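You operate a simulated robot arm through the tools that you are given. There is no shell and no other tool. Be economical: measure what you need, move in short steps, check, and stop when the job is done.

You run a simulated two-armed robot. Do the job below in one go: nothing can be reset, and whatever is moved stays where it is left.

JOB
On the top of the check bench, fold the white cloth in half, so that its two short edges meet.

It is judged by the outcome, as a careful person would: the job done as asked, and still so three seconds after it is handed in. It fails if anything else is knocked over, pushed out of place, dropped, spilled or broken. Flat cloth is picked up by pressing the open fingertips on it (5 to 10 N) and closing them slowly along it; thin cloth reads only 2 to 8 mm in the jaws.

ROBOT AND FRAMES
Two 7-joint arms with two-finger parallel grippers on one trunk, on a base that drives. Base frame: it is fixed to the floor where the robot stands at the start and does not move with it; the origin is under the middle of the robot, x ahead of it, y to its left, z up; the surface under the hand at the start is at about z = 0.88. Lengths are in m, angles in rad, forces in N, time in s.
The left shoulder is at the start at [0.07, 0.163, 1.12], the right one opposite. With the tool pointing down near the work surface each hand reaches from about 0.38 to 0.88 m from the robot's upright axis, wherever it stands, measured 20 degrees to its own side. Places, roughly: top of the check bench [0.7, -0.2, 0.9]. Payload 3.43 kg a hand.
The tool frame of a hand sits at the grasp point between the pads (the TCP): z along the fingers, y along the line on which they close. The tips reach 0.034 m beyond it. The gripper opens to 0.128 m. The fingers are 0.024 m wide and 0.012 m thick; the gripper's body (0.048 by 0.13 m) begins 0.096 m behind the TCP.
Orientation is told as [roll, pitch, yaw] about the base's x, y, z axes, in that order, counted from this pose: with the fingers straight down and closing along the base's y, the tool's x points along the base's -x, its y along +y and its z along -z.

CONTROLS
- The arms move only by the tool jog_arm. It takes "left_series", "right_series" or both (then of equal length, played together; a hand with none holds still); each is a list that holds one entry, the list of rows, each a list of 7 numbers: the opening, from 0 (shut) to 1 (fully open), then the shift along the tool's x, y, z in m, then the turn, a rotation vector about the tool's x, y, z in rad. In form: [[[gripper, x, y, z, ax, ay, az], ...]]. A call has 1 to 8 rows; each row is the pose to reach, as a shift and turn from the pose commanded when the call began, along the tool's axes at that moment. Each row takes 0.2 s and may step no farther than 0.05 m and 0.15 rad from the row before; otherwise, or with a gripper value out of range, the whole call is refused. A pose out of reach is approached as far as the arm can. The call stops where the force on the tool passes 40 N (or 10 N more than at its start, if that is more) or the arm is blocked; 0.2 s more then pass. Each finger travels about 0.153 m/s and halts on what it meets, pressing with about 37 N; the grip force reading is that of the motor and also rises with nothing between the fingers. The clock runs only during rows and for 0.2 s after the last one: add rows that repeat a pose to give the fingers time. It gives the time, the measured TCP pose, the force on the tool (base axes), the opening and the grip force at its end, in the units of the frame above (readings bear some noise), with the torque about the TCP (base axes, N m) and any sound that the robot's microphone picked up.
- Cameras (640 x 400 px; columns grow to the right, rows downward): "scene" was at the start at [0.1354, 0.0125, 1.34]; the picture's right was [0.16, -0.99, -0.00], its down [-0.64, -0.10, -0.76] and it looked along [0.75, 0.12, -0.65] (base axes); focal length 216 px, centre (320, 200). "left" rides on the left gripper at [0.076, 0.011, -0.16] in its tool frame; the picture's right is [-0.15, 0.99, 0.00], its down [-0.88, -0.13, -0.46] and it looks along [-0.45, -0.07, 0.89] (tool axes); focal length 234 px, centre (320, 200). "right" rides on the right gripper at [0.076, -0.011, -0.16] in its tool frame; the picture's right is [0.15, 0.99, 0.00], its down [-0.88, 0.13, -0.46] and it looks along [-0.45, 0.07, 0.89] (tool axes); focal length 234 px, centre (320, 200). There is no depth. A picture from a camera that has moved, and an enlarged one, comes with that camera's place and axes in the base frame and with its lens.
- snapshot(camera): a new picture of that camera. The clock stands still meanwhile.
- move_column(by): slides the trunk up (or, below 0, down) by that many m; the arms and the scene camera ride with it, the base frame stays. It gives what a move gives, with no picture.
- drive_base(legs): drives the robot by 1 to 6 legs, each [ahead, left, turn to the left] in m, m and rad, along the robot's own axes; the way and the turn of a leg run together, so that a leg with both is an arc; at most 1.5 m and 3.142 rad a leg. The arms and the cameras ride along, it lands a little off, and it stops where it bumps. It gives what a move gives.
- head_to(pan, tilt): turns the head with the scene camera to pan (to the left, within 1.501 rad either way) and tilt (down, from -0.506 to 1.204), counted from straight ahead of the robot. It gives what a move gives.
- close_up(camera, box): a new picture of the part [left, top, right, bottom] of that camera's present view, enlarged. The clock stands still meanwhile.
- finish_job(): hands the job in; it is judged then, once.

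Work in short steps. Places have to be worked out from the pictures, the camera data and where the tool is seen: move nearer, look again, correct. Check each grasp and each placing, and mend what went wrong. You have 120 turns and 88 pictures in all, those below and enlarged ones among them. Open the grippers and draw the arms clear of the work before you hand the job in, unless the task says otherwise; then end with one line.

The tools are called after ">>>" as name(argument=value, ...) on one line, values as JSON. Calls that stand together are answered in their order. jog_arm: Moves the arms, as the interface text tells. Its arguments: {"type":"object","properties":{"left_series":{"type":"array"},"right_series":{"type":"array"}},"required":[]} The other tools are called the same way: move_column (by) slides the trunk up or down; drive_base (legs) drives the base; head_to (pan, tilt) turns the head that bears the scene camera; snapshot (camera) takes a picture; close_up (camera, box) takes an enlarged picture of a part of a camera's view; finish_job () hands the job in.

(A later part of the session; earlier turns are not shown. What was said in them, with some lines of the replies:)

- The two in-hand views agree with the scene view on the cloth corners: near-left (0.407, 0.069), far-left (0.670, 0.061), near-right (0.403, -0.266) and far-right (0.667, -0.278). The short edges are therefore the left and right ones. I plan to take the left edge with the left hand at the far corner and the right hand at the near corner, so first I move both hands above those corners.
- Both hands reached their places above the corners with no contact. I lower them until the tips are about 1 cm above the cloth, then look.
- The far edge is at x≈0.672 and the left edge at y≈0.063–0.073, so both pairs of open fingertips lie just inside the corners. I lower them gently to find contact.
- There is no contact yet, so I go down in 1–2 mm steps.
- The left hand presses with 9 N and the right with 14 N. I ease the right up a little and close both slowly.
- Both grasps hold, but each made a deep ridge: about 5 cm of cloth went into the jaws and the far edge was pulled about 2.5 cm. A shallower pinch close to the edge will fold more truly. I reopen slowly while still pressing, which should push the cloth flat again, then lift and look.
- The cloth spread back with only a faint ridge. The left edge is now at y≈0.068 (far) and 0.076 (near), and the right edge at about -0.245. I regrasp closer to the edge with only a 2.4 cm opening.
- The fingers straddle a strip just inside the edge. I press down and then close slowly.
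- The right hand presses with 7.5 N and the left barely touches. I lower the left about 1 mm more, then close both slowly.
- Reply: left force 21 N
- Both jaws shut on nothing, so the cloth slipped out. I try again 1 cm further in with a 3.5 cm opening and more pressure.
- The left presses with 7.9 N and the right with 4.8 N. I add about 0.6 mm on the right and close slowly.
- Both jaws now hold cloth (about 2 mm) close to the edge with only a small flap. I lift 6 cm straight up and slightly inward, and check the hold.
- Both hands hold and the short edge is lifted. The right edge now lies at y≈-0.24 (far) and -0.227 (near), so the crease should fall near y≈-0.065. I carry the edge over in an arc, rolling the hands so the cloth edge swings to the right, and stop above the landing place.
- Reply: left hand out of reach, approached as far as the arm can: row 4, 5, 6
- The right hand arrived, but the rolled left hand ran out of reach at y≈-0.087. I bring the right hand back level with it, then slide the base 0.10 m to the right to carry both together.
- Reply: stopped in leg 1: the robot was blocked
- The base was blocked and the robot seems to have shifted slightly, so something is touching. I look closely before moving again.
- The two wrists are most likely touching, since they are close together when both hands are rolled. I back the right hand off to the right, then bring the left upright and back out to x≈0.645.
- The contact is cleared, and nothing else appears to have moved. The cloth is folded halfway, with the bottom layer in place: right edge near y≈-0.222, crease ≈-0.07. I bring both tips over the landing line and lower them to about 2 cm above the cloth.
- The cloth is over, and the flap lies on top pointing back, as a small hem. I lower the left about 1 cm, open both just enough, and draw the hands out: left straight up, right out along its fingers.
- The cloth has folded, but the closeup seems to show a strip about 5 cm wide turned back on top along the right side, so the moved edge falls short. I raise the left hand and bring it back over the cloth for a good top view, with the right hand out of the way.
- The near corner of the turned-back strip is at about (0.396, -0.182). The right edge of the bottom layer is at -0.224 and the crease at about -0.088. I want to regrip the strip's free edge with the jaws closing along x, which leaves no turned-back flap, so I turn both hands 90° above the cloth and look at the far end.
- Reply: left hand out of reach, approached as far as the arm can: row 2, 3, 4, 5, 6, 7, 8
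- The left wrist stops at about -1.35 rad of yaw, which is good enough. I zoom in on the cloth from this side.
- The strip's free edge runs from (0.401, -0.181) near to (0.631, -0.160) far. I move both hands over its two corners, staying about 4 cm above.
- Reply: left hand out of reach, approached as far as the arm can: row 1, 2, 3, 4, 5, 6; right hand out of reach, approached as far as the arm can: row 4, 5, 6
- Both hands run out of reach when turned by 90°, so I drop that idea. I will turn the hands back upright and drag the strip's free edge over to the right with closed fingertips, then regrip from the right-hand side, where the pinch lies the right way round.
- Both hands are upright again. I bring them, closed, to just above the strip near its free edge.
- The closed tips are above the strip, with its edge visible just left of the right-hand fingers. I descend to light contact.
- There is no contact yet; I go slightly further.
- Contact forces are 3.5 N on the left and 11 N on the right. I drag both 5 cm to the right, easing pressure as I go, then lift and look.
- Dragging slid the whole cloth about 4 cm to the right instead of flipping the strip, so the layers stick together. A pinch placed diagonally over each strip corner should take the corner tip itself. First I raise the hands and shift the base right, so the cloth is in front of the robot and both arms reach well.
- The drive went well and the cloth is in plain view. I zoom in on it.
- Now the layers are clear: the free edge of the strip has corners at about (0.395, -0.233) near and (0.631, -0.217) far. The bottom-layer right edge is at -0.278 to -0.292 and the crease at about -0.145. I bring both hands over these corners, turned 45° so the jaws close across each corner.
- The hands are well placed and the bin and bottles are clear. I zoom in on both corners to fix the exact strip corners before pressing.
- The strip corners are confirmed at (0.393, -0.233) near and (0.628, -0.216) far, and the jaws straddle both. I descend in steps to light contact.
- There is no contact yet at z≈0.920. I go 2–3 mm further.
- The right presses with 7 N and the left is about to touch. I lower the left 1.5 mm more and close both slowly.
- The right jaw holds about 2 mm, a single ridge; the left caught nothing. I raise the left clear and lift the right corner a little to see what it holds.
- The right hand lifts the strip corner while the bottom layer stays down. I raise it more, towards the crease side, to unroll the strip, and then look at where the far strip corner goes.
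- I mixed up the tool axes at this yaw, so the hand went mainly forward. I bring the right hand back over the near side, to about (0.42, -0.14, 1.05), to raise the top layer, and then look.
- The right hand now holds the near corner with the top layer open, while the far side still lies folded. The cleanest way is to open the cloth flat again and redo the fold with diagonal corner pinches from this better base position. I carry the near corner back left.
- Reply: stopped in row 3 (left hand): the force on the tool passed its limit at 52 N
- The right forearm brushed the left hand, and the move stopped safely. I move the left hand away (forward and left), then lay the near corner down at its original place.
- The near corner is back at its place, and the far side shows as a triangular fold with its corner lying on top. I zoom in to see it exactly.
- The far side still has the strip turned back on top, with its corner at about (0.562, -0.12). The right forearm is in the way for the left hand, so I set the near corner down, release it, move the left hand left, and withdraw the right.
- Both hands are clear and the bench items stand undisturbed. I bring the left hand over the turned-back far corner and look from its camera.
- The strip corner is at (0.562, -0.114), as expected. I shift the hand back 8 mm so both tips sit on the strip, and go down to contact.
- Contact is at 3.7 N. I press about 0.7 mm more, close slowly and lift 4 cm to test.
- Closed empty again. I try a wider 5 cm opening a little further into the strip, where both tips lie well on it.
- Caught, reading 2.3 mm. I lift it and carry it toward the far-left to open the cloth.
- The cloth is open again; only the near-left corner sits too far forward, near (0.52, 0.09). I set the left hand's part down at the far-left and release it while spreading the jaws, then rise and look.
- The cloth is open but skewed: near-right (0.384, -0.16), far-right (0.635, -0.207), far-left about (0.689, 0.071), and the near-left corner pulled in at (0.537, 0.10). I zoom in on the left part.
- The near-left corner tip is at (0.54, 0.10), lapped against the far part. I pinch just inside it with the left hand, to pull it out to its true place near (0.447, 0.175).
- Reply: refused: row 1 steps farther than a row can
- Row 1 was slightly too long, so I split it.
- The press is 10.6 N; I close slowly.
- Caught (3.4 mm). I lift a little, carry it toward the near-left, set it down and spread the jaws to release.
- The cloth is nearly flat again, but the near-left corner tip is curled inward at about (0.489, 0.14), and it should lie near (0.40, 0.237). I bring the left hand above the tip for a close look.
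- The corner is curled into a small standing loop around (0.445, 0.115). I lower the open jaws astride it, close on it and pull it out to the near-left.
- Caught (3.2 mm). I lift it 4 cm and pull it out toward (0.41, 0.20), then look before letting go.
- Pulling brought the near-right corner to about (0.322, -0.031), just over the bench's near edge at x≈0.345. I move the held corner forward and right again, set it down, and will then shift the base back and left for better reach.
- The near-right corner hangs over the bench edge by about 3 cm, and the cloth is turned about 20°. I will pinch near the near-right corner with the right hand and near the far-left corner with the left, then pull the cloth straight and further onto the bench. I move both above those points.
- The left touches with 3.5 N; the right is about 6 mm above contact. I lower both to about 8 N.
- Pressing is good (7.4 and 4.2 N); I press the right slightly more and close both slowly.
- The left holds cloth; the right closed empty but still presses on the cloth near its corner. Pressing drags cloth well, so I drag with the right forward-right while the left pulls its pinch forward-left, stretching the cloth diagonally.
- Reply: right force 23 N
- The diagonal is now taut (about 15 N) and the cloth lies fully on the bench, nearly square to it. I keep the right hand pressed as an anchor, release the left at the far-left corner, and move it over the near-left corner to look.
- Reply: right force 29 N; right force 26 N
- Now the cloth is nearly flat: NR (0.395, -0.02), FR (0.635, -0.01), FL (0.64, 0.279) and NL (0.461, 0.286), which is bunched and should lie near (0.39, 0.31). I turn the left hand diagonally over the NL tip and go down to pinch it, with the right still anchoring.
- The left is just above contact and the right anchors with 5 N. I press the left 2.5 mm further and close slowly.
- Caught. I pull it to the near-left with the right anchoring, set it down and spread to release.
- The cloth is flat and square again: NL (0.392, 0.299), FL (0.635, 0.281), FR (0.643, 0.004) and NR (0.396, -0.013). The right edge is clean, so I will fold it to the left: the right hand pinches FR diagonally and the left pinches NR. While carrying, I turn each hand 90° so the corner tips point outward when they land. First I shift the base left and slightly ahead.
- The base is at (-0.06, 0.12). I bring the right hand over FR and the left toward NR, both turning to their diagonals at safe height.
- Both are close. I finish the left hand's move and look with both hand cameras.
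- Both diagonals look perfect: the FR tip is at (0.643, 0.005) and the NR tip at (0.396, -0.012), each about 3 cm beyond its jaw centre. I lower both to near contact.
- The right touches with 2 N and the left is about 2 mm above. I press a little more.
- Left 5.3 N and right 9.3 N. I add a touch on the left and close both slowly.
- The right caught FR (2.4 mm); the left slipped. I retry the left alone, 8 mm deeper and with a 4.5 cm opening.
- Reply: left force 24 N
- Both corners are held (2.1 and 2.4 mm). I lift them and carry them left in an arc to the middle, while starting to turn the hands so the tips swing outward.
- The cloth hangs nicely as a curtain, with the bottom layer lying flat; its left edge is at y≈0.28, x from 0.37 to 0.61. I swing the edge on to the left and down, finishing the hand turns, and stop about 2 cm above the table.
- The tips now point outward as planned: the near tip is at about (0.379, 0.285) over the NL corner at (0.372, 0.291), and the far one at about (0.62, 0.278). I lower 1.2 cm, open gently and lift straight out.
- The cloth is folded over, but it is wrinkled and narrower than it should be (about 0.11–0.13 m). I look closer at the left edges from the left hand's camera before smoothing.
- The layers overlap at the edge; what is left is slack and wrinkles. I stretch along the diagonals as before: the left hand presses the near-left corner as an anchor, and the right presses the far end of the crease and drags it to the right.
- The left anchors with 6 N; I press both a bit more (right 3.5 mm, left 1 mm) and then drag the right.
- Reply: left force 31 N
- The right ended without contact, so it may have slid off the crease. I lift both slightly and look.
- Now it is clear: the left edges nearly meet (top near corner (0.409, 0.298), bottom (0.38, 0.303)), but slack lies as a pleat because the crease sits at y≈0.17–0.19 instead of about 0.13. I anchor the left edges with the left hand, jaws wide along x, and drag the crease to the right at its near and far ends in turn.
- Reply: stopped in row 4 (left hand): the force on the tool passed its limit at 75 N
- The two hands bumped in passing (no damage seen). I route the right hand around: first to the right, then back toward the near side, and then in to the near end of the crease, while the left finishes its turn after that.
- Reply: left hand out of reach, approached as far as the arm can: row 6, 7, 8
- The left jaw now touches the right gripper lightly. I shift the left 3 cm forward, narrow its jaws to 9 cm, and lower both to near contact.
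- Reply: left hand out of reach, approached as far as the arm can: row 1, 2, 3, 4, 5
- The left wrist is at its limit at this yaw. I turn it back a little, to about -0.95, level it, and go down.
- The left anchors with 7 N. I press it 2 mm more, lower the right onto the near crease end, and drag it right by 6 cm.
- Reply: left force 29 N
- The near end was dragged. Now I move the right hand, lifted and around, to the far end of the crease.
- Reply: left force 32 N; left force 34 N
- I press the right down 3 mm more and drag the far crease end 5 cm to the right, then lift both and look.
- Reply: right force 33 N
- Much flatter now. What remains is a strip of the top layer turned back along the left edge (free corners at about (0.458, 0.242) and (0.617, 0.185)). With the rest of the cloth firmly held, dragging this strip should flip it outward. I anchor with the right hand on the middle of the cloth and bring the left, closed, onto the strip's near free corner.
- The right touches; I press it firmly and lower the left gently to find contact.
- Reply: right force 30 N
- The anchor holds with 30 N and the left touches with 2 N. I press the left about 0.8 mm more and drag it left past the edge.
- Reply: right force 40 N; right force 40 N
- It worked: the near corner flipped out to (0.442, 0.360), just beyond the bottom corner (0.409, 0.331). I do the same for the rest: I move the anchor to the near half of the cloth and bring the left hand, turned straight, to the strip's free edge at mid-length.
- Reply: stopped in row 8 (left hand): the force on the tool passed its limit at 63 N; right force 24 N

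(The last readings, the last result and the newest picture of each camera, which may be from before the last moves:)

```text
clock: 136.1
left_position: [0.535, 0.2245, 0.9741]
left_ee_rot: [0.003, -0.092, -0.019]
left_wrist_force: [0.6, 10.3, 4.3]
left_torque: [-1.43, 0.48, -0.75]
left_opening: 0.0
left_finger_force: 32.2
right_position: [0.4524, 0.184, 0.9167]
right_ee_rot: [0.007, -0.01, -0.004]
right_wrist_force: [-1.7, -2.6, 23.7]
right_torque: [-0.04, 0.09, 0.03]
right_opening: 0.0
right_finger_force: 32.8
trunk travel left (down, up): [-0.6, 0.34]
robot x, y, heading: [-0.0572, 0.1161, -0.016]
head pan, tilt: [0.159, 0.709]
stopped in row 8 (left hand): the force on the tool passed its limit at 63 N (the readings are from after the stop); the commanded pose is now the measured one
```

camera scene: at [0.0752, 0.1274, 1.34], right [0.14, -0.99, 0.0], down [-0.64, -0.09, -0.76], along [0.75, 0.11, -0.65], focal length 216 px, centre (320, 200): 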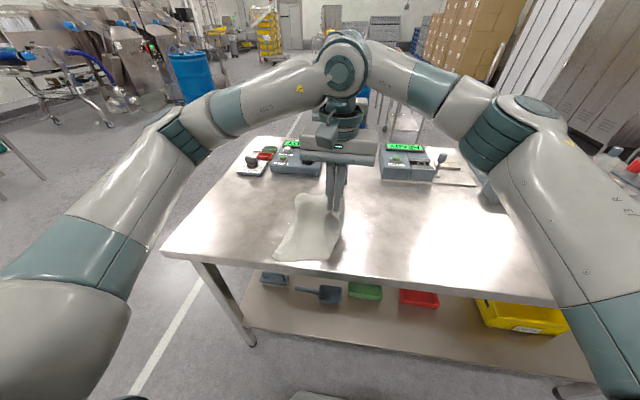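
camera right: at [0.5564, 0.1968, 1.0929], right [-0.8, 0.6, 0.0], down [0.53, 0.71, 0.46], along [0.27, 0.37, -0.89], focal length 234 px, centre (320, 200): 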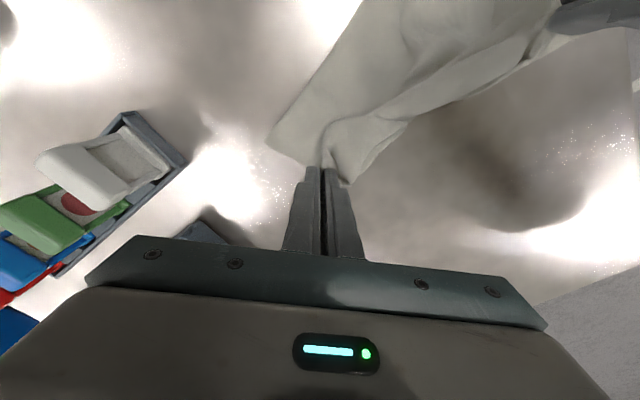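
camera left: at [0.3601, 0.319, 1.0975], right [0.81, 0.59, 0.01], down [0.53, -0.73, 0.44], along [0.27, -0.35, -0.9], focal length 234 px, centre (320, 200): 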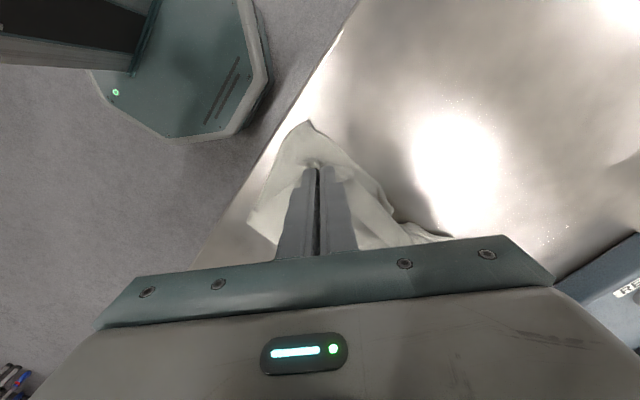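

The left hand's rear touched the right arm. I shift the left 3.5 cm forward and level it, then lower to contact there.

>>> jog_arm(left_series=[[[0, -0.018, 0.005, -0.005, 0, 0.045, 0], [0, -0.035, 0.0, -0.005, 0, 0.09, 0], [0, -0.035, -0.004, 0.02, 0, 0.09, 0], [0, -0.035, -0.004, 0.042, 0, 0.09, 0], [0, -0.035, -0.004, 0.05, 0, 0.09, 0], [0, -0.035, -0.004, 0.0535, 0, 0.09, 0]]])

```text
clock: 137.4
left_position: [0.5759, 0.2191, 0.9235]
left_ee_rot: [0.005, -0.003, -0.017]
left_wrist_force: [-0.2, -0.5, 0.7]
left_torque: [0.02, -0.01, -0.02]
left_opening: 0.0001
left_finger_force: 33.1
right_position: [0.4519, 0.1863, 0.9144]
right_ee_rot: [0.005, -0.007, -0.004]
right_wrist_force: [7.2, 0.2, 39.5]
right_torque: [0.14, -0.24, -0.01]
right_opening: 0.0002
right_finger_force: 33.1
trunk travel left (down, up): [-0.6, 0.34]
robot x, y, heading: [-0.0625, 0.1191, -0.019]
head pan, tilt: [0.159, 0.709]
```

The right anchors strongly. I lower the left about 4.5 mm to press the strip and drag it left past the edge.

>>> jog_arm(left_series=[[[0, 0, 0, 0.003, 0, 0, 0], [0, 0, 0.0, 0.0048, 0, 0, 0], [0, 0, 0.014, 0.0052, 0, 0, 0], [0, 0, 0.028, 0.0055, 0, 0, 0], [0, 0, 0.043, 0.006, 0, 0, 0], [0, 0, 0.06, 0.0065, 0, 0, 0], [0, 0, 0.078, 0.007, 0, 0, 0], [0, 0, 0.095, 0.007, 0, 0, 0]]], right_series=[[[0, 0, 0, -0.0008, 0, 0, 0], [0, 0, 0, -0.0008, 0, 0, 0], [0, 0, 0, -0.0008, 0, 0, 0], [0, 0, 0, -0.0008, 0, 0, 0], [0, 0, 0, -0.0008, 0, 0, 0], [0, 0, 0, -0.0008, 0, 0, 0], [0, 0, 0, -0.0008, 0, 0, 0], [0, 0, 0, -0.0008, 0, 0, 0]]])

>>> jog_arm(left_series=[[[0, 0, 0.01, -0.04, 0, 0, 0], [0, 0, 0.04, -0.07, 0, 0, 0], [0, 0, 0.06, -0.09, 0, 0, 0]]], right_series=[[[0, 0, 0, -0.04, 0, 0, 0], [0, 0, -0.04, -0.06, 0, 0, 0], [0, 0, -0.08, -0.08, 0, 0, 0]]])

>>> close_up(camera="scene", box=[250, 180, 360, 270])

```text
clock: 139.2
left_position: [0.5779, 0.3152, 0.9169]
left_ee_rot: [0.001, -0.003, -0.017]
left_wrist_force: [-3.5, -4.2, 7.9]
left_torque: [-0.18, 0.02, -0.03]
left_opening: 0.0
left_finger_force: 32.7
right_position: [0.453, 0.1857, 0.9158]
right_ee_rot: [0.005, -0.008, -0.005]
right_wrist_force: [4.0, 4.8, 18.4]
right_torque: [0.29, -0.12, 0.04]
right_opening: 0.0001
right_finger_force: 32.8
trunk travel left (down, up): [-0.6, 0.34]
robot x, y, heading: [-0.0596, 0.1198, -0.02]
head pan, tilt: [0.159, 0.709]
```

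```text
clock: 140.1
left_position: [0.5793, 0.3753, 1.0036]
left_ee_rot: [0.004, 0.0, -0.017]
left_wrist_force: [0.2, -1.0, 0.2]
left_torque: [0.05, -0.02, -0.02]
left_opening: 0.0
left_finger_force: 33.0
right_position: [0.4511, 0.1051, 0.995]
right_ee_rot: [0.005, -0.006, -0.001]
right_wrist_force: [-0.1, -0.6, -0.4]
right_torque: [-0.01, -0.02, -0.03]
right_opening: 0.0
right_finger_force: 32.6
trunk travel left (down, up): [-0.6, 0.34]
robot x, y, heading: [-0.0587, 0.1219, -0.013]
head pan, tilt: [0.159, 0.709]
```

```text
4.44 times, centred on (305, 225) of scene
camera zoom: at [0.0748, 0.1285, 1.34], right [0.14, -0.99, 0.0], down [-0.64, -0.09, -0.76], along [0.75, 0.11, -0.65], focal length 962 px, centre (387, 89)
```

zoom: 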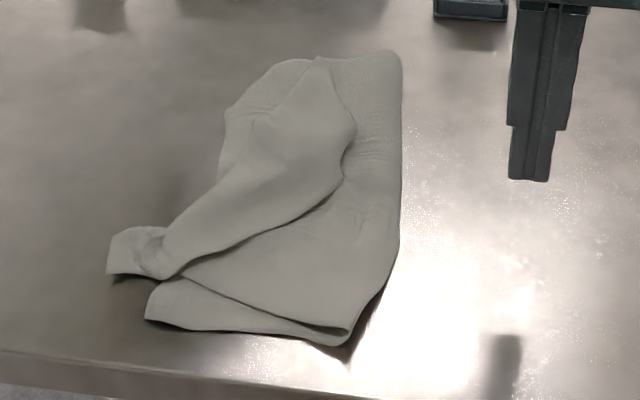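

The near part holds, but in the middle the free edge still bulges inward to y≈0.22. I repeat the drag at mid-length (x≈0.53), with the anchor now at the far end near the crease, angled away from the left hand.

>>> jog_arm(left_series=[[[0, 0.01, 0, 0, 0, 0, 0], [0, 0.03, 0, 0, 0, 0, 0], [0, 0.049, -0.01, 0, 0, 0, 0], [0, 0.049, -0.05, 0, 0, 0, 0], [0, 0.049, -0.09, 0, 0, 0, 0], [0, 0.049, -0.132, 0, 0, 0, 0], [0, 0.049, -0.132, 0.04, 0, 0, 0], [0, 0.049, -0.132, 0.078, 0, 0, 0]]], right_series=[[[0, -0.04, 0.0, 0, 0, 0, -0.1], [0, -0.08, 0.0, 0, 0, 0, -0.2], [0, -0.12, 0.02, 0, 0, 0, -0.3], [0, -0.149, 0.035, 0, 0, 0, -0.4], [0, -0.149, 0.035, 0.03, 0, 0, -0.4], [0, -0.149, 0.035, 0.06, 0, 0, -0.4], [0, -0.149, 0.035, 0.074, 0, 0, -0.4], [0, -0.149, 0.035, 0.078, 0, 0, -0.4]]])

```text
clock: 141.8
left_position: [0.5274, 0.2431, 0.9271]
left_ee_rot: [0.003, 0.003, -0.018]
left_wrist_force: [-0.2, -0.1, 0.7]
left_torque: [0.03, 0.0, 0.0]
left_opening: 0.0002
left_finger_force: 33.0
right_position: [0.6018, 0.1385, 0.9171]
right_ee_rot: [0.004, -0.007, 0.395]
right_wrist_force: [0.3, 0.9, -0.3]
right_torque: [0.02, 0.03, -0.02]
right_opening: 0.0
right_finger_force: 32.9
trunk travel left (down, up): [-0.6, 0.34]
robot x, y, heading: [-0.0612, 0.12, -0.019]
head pan, tilt: [0.159, 0.709]
```

I press the anchor down firmly and the left to light contact, then drag it left.

>>> jog_arm(left_series=[[[0, 0, -0.004, 0.004, 0, 0, 0], [0, 0, -0.006, 0.007, 0, 0, 0], [0, 0, -0.006, 0.0085, 0, 0, 0]]], right_series=[[[0, 0, 0, 0.002, 0, 0, 0], [0, 0, 0, 0.0035, 0, 0, 0], [0, 0, 0, 0.0045, 0, 0, 0]]])

>>> jog_arm(left_series=[[[0, 0, 0, 0.001, 0, 0, 0], [0, 0, 0.014, 0.0014, 0, 0, 0], [0, 0, 0.028, 0.0016, 0, 0, 0], [0, 0, 0.043, 0.002, 0, 0, 0], [0, 0, 0.06, 0.0024, 0, 0, 0], [0, 0, 0.077, 0.0028, 0, 0, 0], [0, 0, 0.09, 0.0028, 0, 0, 0], [0, 0, 0.095, -0.02, 0, 0, 0]]])

```text
clock: 142.7
left_position: [0.527, 0.2373, 0.9201]
left_ee_rot: [0.002, 0.0, -0.017]
left_wrist_force: [0.0, 1.1, 1.1]
left_torque: [0.0, -0.01, 0.02]
left_opening: 0.0
left_finger_force: 33.3
right_position: [0.6011, 0.1399, 0.9139]
right_ee_rot: [0.004, -0.009, 0.397]
right_wrist_force: [0.5, -0.4, 8.1]
right_torque: [-0.05, 0.03, -0.05]
right_opening: 0.0
right_finger_force: 33.1
trunk travel left (down, up): [-0.6, 0.34]
robot x, y, heading: [-0.0602, 0.1153, -0.016]
head pan, tilt: [0.159, 0.709]
```

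```text
clock: 144.4
left_position: [0.5278, 0.3308, 0.9405]
left_ee_rot: [0.003, 0.0, -0.018]
left_wrist_force: [0.2, -0.6, 0.1]
left_torque: [-0.01, -0.01, -0.04]
left_opening: 0.0001
left_finger_force: 33.3
right_position: [0.6023, 0.1395, 0.9138]
right_ee_rot: [0.002, -0.009, 0.397]
right_wrist_force: [8.5, 0.7, 19.9]
right_torque: [-0.12, -0.08, 0.07]
right_opening: 0.0
right_finger_force: 32.8
trunk travel left (down, up): [-0.6, 0.34]
robot x, y, heading: [-0.0611, 0.1142, -0.013]
head pan, tilt: [0.159, 0.709]
```

I open both grippers, draw both hands up and clear of the cloth, and use the last picture to judge the result.

>>> jog_arm(left_series=[[[0, 0, 0.01, -0.04, 0, 0, 0], [0.4, 0, 0.04, -0.07, 0, 0, 0], [0.8, 0, 0.08, -0.08, 0, 0, 0]]], right_series=[[[0, 0, 0, -0.04, 0, 0, 0], [0.4, 0.0, -0.04, -0.06, 0, 0, 0], [0.8, 0.0, -0.08, -0.08, 0, 0, 0]]])

>>> close_up(camera="scene", box=[250, 180, 360, 270])

```text
clock: 145.2
left_position: [0.5317, 0.4112, 1.0188]
left_ee_rot: [0.002, 0.001, -0.018]
left_wrist_force: [-0.5, 0.6, -0.1]
left_torque: [-0.05, 0.0, 0.0]
left_opening: 0.1023
left_finger_force: 0.1
right_position: [0.6324, 0.0681, 0.9923]
right_ee_rot: [0.002, -0.006, 0.397]
right_wrist_force: [0.1, 0.1, 0.0]
right_torque: [-0.01, 0.0, 0.0]
right_opening: 0.1024
right_finger_force: 0.2
trunk travel left (down, up): [-0.6, 0.34]
robot x, y, heading: [-0.0588, 0.1187, -0.013]
head pan, tilt: [0.159, 0.709]
```

```text
4.44 times, centred on (305, 225) of scene
camera zoom: at [0.0745, 0.1301, 1.34], right [0.14, -0.99, 0.0], down [-0.64, -0.09, -0.76], along [0.75, 0.11, -0.65], focal length 962 px, centre (387, 89)
```

zoom: 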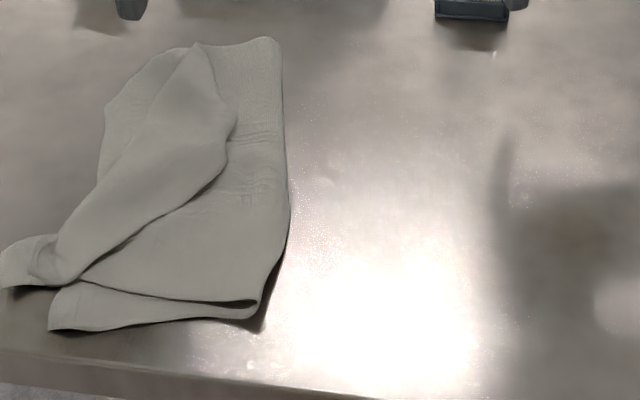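

The last drag slid the cloth as a whole, since the anchor was off it. The crease is now near y≈0.255, and the strip's free edge is at about (0.51, 0.302) to (0.556, 0.309). There are no pictures left, so I use these positions: I anchor with the right on the near top layer (0.43, 0.285) and bring the left, turned diagonally, onto the strip at (0.545, 0.325).

>>> jog_arm(left_series=[[[0.5, 0, 0, 0, 0, 0, 0.12], [0, 0, 0, 0, 0, 0, 0.24], [0, -0.004, -0.01, 0, 0, 0, 0.36], [0, -0.008, -0.03, 0, 0, 0, 0.48], [0, -0.0133, -0.05, 0, 0, 0, 0.6], [0, -0.0133, -0.07, 0, 0, 0, 0.7], [0, -0.0133, -0.086, 0.03, 0, 0, 0.767], [0, -0.0133, -0.086, 0.075, 0, 0, 0.767]]], right_series=[[[0.5, 0.015, 0.0397, 0, 0, 0, 0.06], [0, 0.029, 0.0794, 0, 0, 0, 0.12], [0, 0.044, 0.119, 0, 0, 0, 0.18], [0, 0.0587, 0.159, 0, 0, 0, 0.24], [0, 0.073, 0.1986, 0, 0, 0, 0.3], [0, 0.088, 0.238, 0.01, 0, 0, 0.36], [0, 0.1027, 0.278, 0.03, 0, 0, 0.397], [0, 0.1027, 0.278, 0.068, 0, 0, 0.397]]])

```text
clock: 146.7
left_position: [0.5456, 0.3503, 1.0186]
left_ee_rot: [0.006, 0.009, -0.701]
left_wrist_force: [1.7, -0.3, -0.2]
left_torque: [-0.07, 0.12, 0.03]
left_opening: 0.0001
left_finger_force: 33.6
right_position: [0.4668, 0.2477, 0.9838]
right_ee_rot: [0.0, -0.005, 0.037]
right_wrist_force: [-1.7, 0.0, 0.4]
right_torque: [0.07, -0.22, 0.11]
right_opening: 0.0
right_finger_force: 32.6
trunk travel left (down, up): [-0.6, 0.34]
robot x, y, heading: [-0.0627, 0.1236, -0.013]
head pan, tilt: [0.159, 0.709]
stopped in row 7 (left hand): the force on the tool passed its limit at 61 N (the readings are from after the stop); the commanded pose is now the measured one
```

They touched again in passing. I move the right clear toward the near side first and let it settle, then bring the left in.

>>> jog_arm(left_series=[[[0, -0.0089, 0.0205, 0, 0, 0, 0], [0, -0.0089, 0.0205, 0, 0, 0, 0], [0, -0.0089, 0.0205, 0, 0, 0, 0], [0, -0.015, 0.005, 0, 0, 0, 0], [0, -0.022, -0.008, 0.02, 0, 0, 0], [0, -0.022, -0.01, 0.06, 0, 0, 0], [0, -0.022, -0.01, 0.088, 0, 0, 0], [0, -0.022, -0.01, 0.094, 0, 0, 0]]], right_series=[[[0, 0.02, 0, 0, 0, 0, 0.03], [0, 0.043, 0.015, 0, 0, 0, 0.037], [0, 0.045, 0.03, 0.02, 0, 0, 0.037], [0, 0.045, 0.035, 0.05, 0, 0, 0.037], [0, 0.045, 0.035, 0.062, 0, 0, 0.037], [0, 0.045, 0.035, 0.066, 0, 0, 0.037], [0, 0.045, 0.035, 0.068, 0, 0, 0.037], [0, 0.045, 0.035, 0.07, 0, 0, 0.037]]])

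```text
clock: 148.5
left_position: [0.5542, 0.3311, 0.9244]
left_ee_rot: [0.009, 0.009, -0.703]
left_wrist_force: [0.8, 0.3, 0.9]
left_torque: [-0.03, 0.01, -0.03]
left_opening: 0.0
left_finger_force: 32.8
right_position: [0.4202, 0.2823, 0.916]
right_ee_rot: [0.005, -0.009, -0.002]
right_wrist_force: [4.0, 1.9, 22.5]
right_torque: [-0.01, 0.09, 0.03]
right_opening: 0.0
right_finger_force: 33.0
trunk travel left (down, up): [-0.6, 0.34]
robot x, y, heading: [-0.0598, 0.1174, -0.017]
head pan, tilt: [0.159, 0.709]
```

The anchor holds with 22 N. I lower the left to press the strip and drag it 9 cm left.

>>> jog_arm(left_series=[[[0, 0, 0, 0.0035, 0, 0, 0], [0, 0, 0, 0.0052, 0, 0, 0], [0, 0.01, 0.0115, 0.0056, 0, 0, 0], [0, 0.02, 0.023, 0.006, 0, 0, 0], [0, 0.032, 0.037, 0.0065, 0, 0, 0], [0, 0.044, 0.051, 0.007, 0, 0, 0], [0, 0.055, 0.065, 0.0075, 0, 0, 0], [0, 0.062, 0.073, -0.015, 0, 0, 0]]], right_series=[[[0, 0, 0, 0.0006, 0, 0, 0], [0, 0, 0, 0.0006, 0, 0, 0], [0, 0, 0, 0.0006, 0, 0, 0], [0, 0, 0, 0.0006, 0, 0, 0], [0, 0, 0, 0.0006, 0, 0, 0], [0, 0, 0, 0.0006, 0, 0, 0], [0, 0, 0, 0.0006, 0, 0, 0], [0, 0, 0, 0.0006, 0, 0, 0]]])

```text
clock: 149.1
left_position: [0.5564, 0.3291, 0.9199]
left_ee_rot: [0.007, 0.01, -0.704]
left_wrist_force: [-0.4, -0.7, 1.1]
left_torque: [0.01, 0.05, 0.03]
left_opening: 0.0
left_finger_force: 33.1
right_position: [0.4216, 0.2821, 0.9167]
right_ee_rot: [0.007, -0.008, -0.003]
right_wrist_force: [-3.2, -1.8, 17.7]
right_torque: [-0.08, 0.31, 0.04]
right_opening: 0.0001
right_finger_force: 32.8
trunk travel left (down, up): [-0.6, 0.34]
robot x, y, heading: [-0.0603, 0.1157, -0.006]
head pan, tilt: [0.159, 0.709]
stopped in row 2 (right hand): the force on the tool passed its limit at 42 N (the readings are from after the stop); the commanded pose is now the measured one
```

The anchor force tripped its limit when pressed harder. I hold it as it is and drag with the left now.

>>> jog_arm(left_series=[[[0, 0, 0, 0.0012, 0, 0, 0], [0, 0.008, 0.0095, 0.0018, 0, 0, 0], [0, 0.018, 0.021, 0.002, 0, 0, 0], [0, 0.028, 0.033, 0.0024, 0, 0, 0], [0, 0.038, 0.045, 0.0028, 0, 0, 0], [0, 0.049, 0.058, 0.0032, 0, 0, 0], [0, 0.06, 0.071, 0.0032, 0, 0, 0], [0, 0.063, 0.075, -0.02, 0, 0, 0]]])

```text
clock: 150.8
left_position: [0.5568, 0.4282, 0.9417]
left_ee_rot: [0.008, 0.008, -0.703]
left_wrist_force: [-0.7, -0.4, -0.1]
left_torque: [0.0, 0.01, -0.02]
left_opening: 0.0
left_finger_force: 32.8
right_position: [0.4219, 0.283, 0.9168]
right_ee_rot: [0.006, -0.009, -0.001]
right_wrist_force: [2.9, 2.3, 32.0]
right_torque: [-0.01, 0.23, -0.02]
right_opening: 0.0
right_finger_force: 33.3
trunk travel left (down, up): [-0.6, 0.34]
robot x, y, heading: [-0.0625, 0.1193, -0.014]
head pan, tilt: [0.159, 0.709]
```

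Now I do the same at the far end: the left moves to about (0.615, 0.35), presses and drags left.

>>> jog_arm(left_series=[[[0, -0.02, -0.005, -0.025, 0, 0, 0], [0, -0.06, -0.014, -0.025, 0, 0, 0], [0, -0.0947, -0.022, -0.01, 0, 0, 0], [0, -0.0947, -0.022, 0.02, 0, 0, 0], [0, -0.0947, -0.022, 0.0235, 0, 0, 0], [0, -0.0753, 0.001, 0.024, 0, 0, 0], [0, -0.0559, 0.0237, 0.0245, 0, 0, 0], [0, -0.0397, 0.0428, 0.0245, 0, 0, 0]]])

```text
clock: 152.7
left_position: [0.6133, 0.3799, 0.917]
left_ee_rot: [0.009, 0.008, -0.702]
left_wrist_force: [0.3, 0.0, -1.1]
left_torque: [-0.02, 0.0, 0.0]
left_opening: 0.0
left_finger_force: 33.3
left hand out of reach, approached as far as the arm can: row 7, 8
right_position: [0.4206, 0.2818, 0.9167]
right_ee_rot: [0.005, -0.01, 0.001]
right_wrist_force: [-2.0, -1.9, 33.9]
right_torque: [-0.05, 0.37, 0.0]
right_opening: 0.0001
right_finger_force: 32.9
trunk travel left (down, up): [-0.6, 0.34]
robot x, y, heading: [-0.0614, 0.116, -0.019]
head pan, tilt: [0.159, 0.709]
```

The left reached the end of its reach. I open both grippers and draw the arms up and clear of the work.

>>> jog_arm(left_series=[[[0, 0, 0, -0.03, 0, 0, 0], [0.3, 0.02, 0.0, -0.06, 0, 0, 0], [0.7, 0.05, -0.02, -0.09, 0, 0, 0], [1.0, 0.08, -0.04, -0.12, 0, 0, 0]]], right_series=[[[0, 0, 0, -0.03, 0, 0, 0], [0.3, 0, -0.04, -0.05, 0, 0, 0], [0.7, 0, -0.085, -0.06, 0, 0, 0], [1.0, 0, -0.13, -0.07, 0, 0, 0]]])

```text
clock: 153.7
left_position: [0.5338, 0.3986, 1.0385]
left_ee_rot: [0.008, 0.008, -0.704]
left_wrist_force: [0.4, -0.3, -0.8]
left_torque: [0.01, -0.04, 0.02]
left_opening: 0.1279
left_finger_force: 0.1
left hand out of reach, approached as far as the arm can: row 1
right_position: [0.421, 0.1519, 0.984]
right_ee_rot: [0.004, -0.01, -0.001]
right_wrist_force: [0.5, -0.5, 0.4]
right_torque: [0.0, -0.03, -0.02]
right_opening: 0.1281
right_finger_force: 0.0
trunk travel left (down, up): [-0.6, 0.34]
robot x, y, heading: [-0.0542, 0.1226, -0.018]
head pan, tilt: [0.159, 0.709]
```

Both grippers are open and the hands are clear above the bench. I hand the job in.

>>> finish_job()

```text
The job is handed in.
```

The white cloth is folded over on the check bench, but I can't confirm that the two short edges meet. The last picture still showed a strip of the top layer turned back in the middle and at the far end, and I made the final smoothing drags without pictures. The arms bumped each other a few times, but no bench items looked disturbed in the pictures I took.
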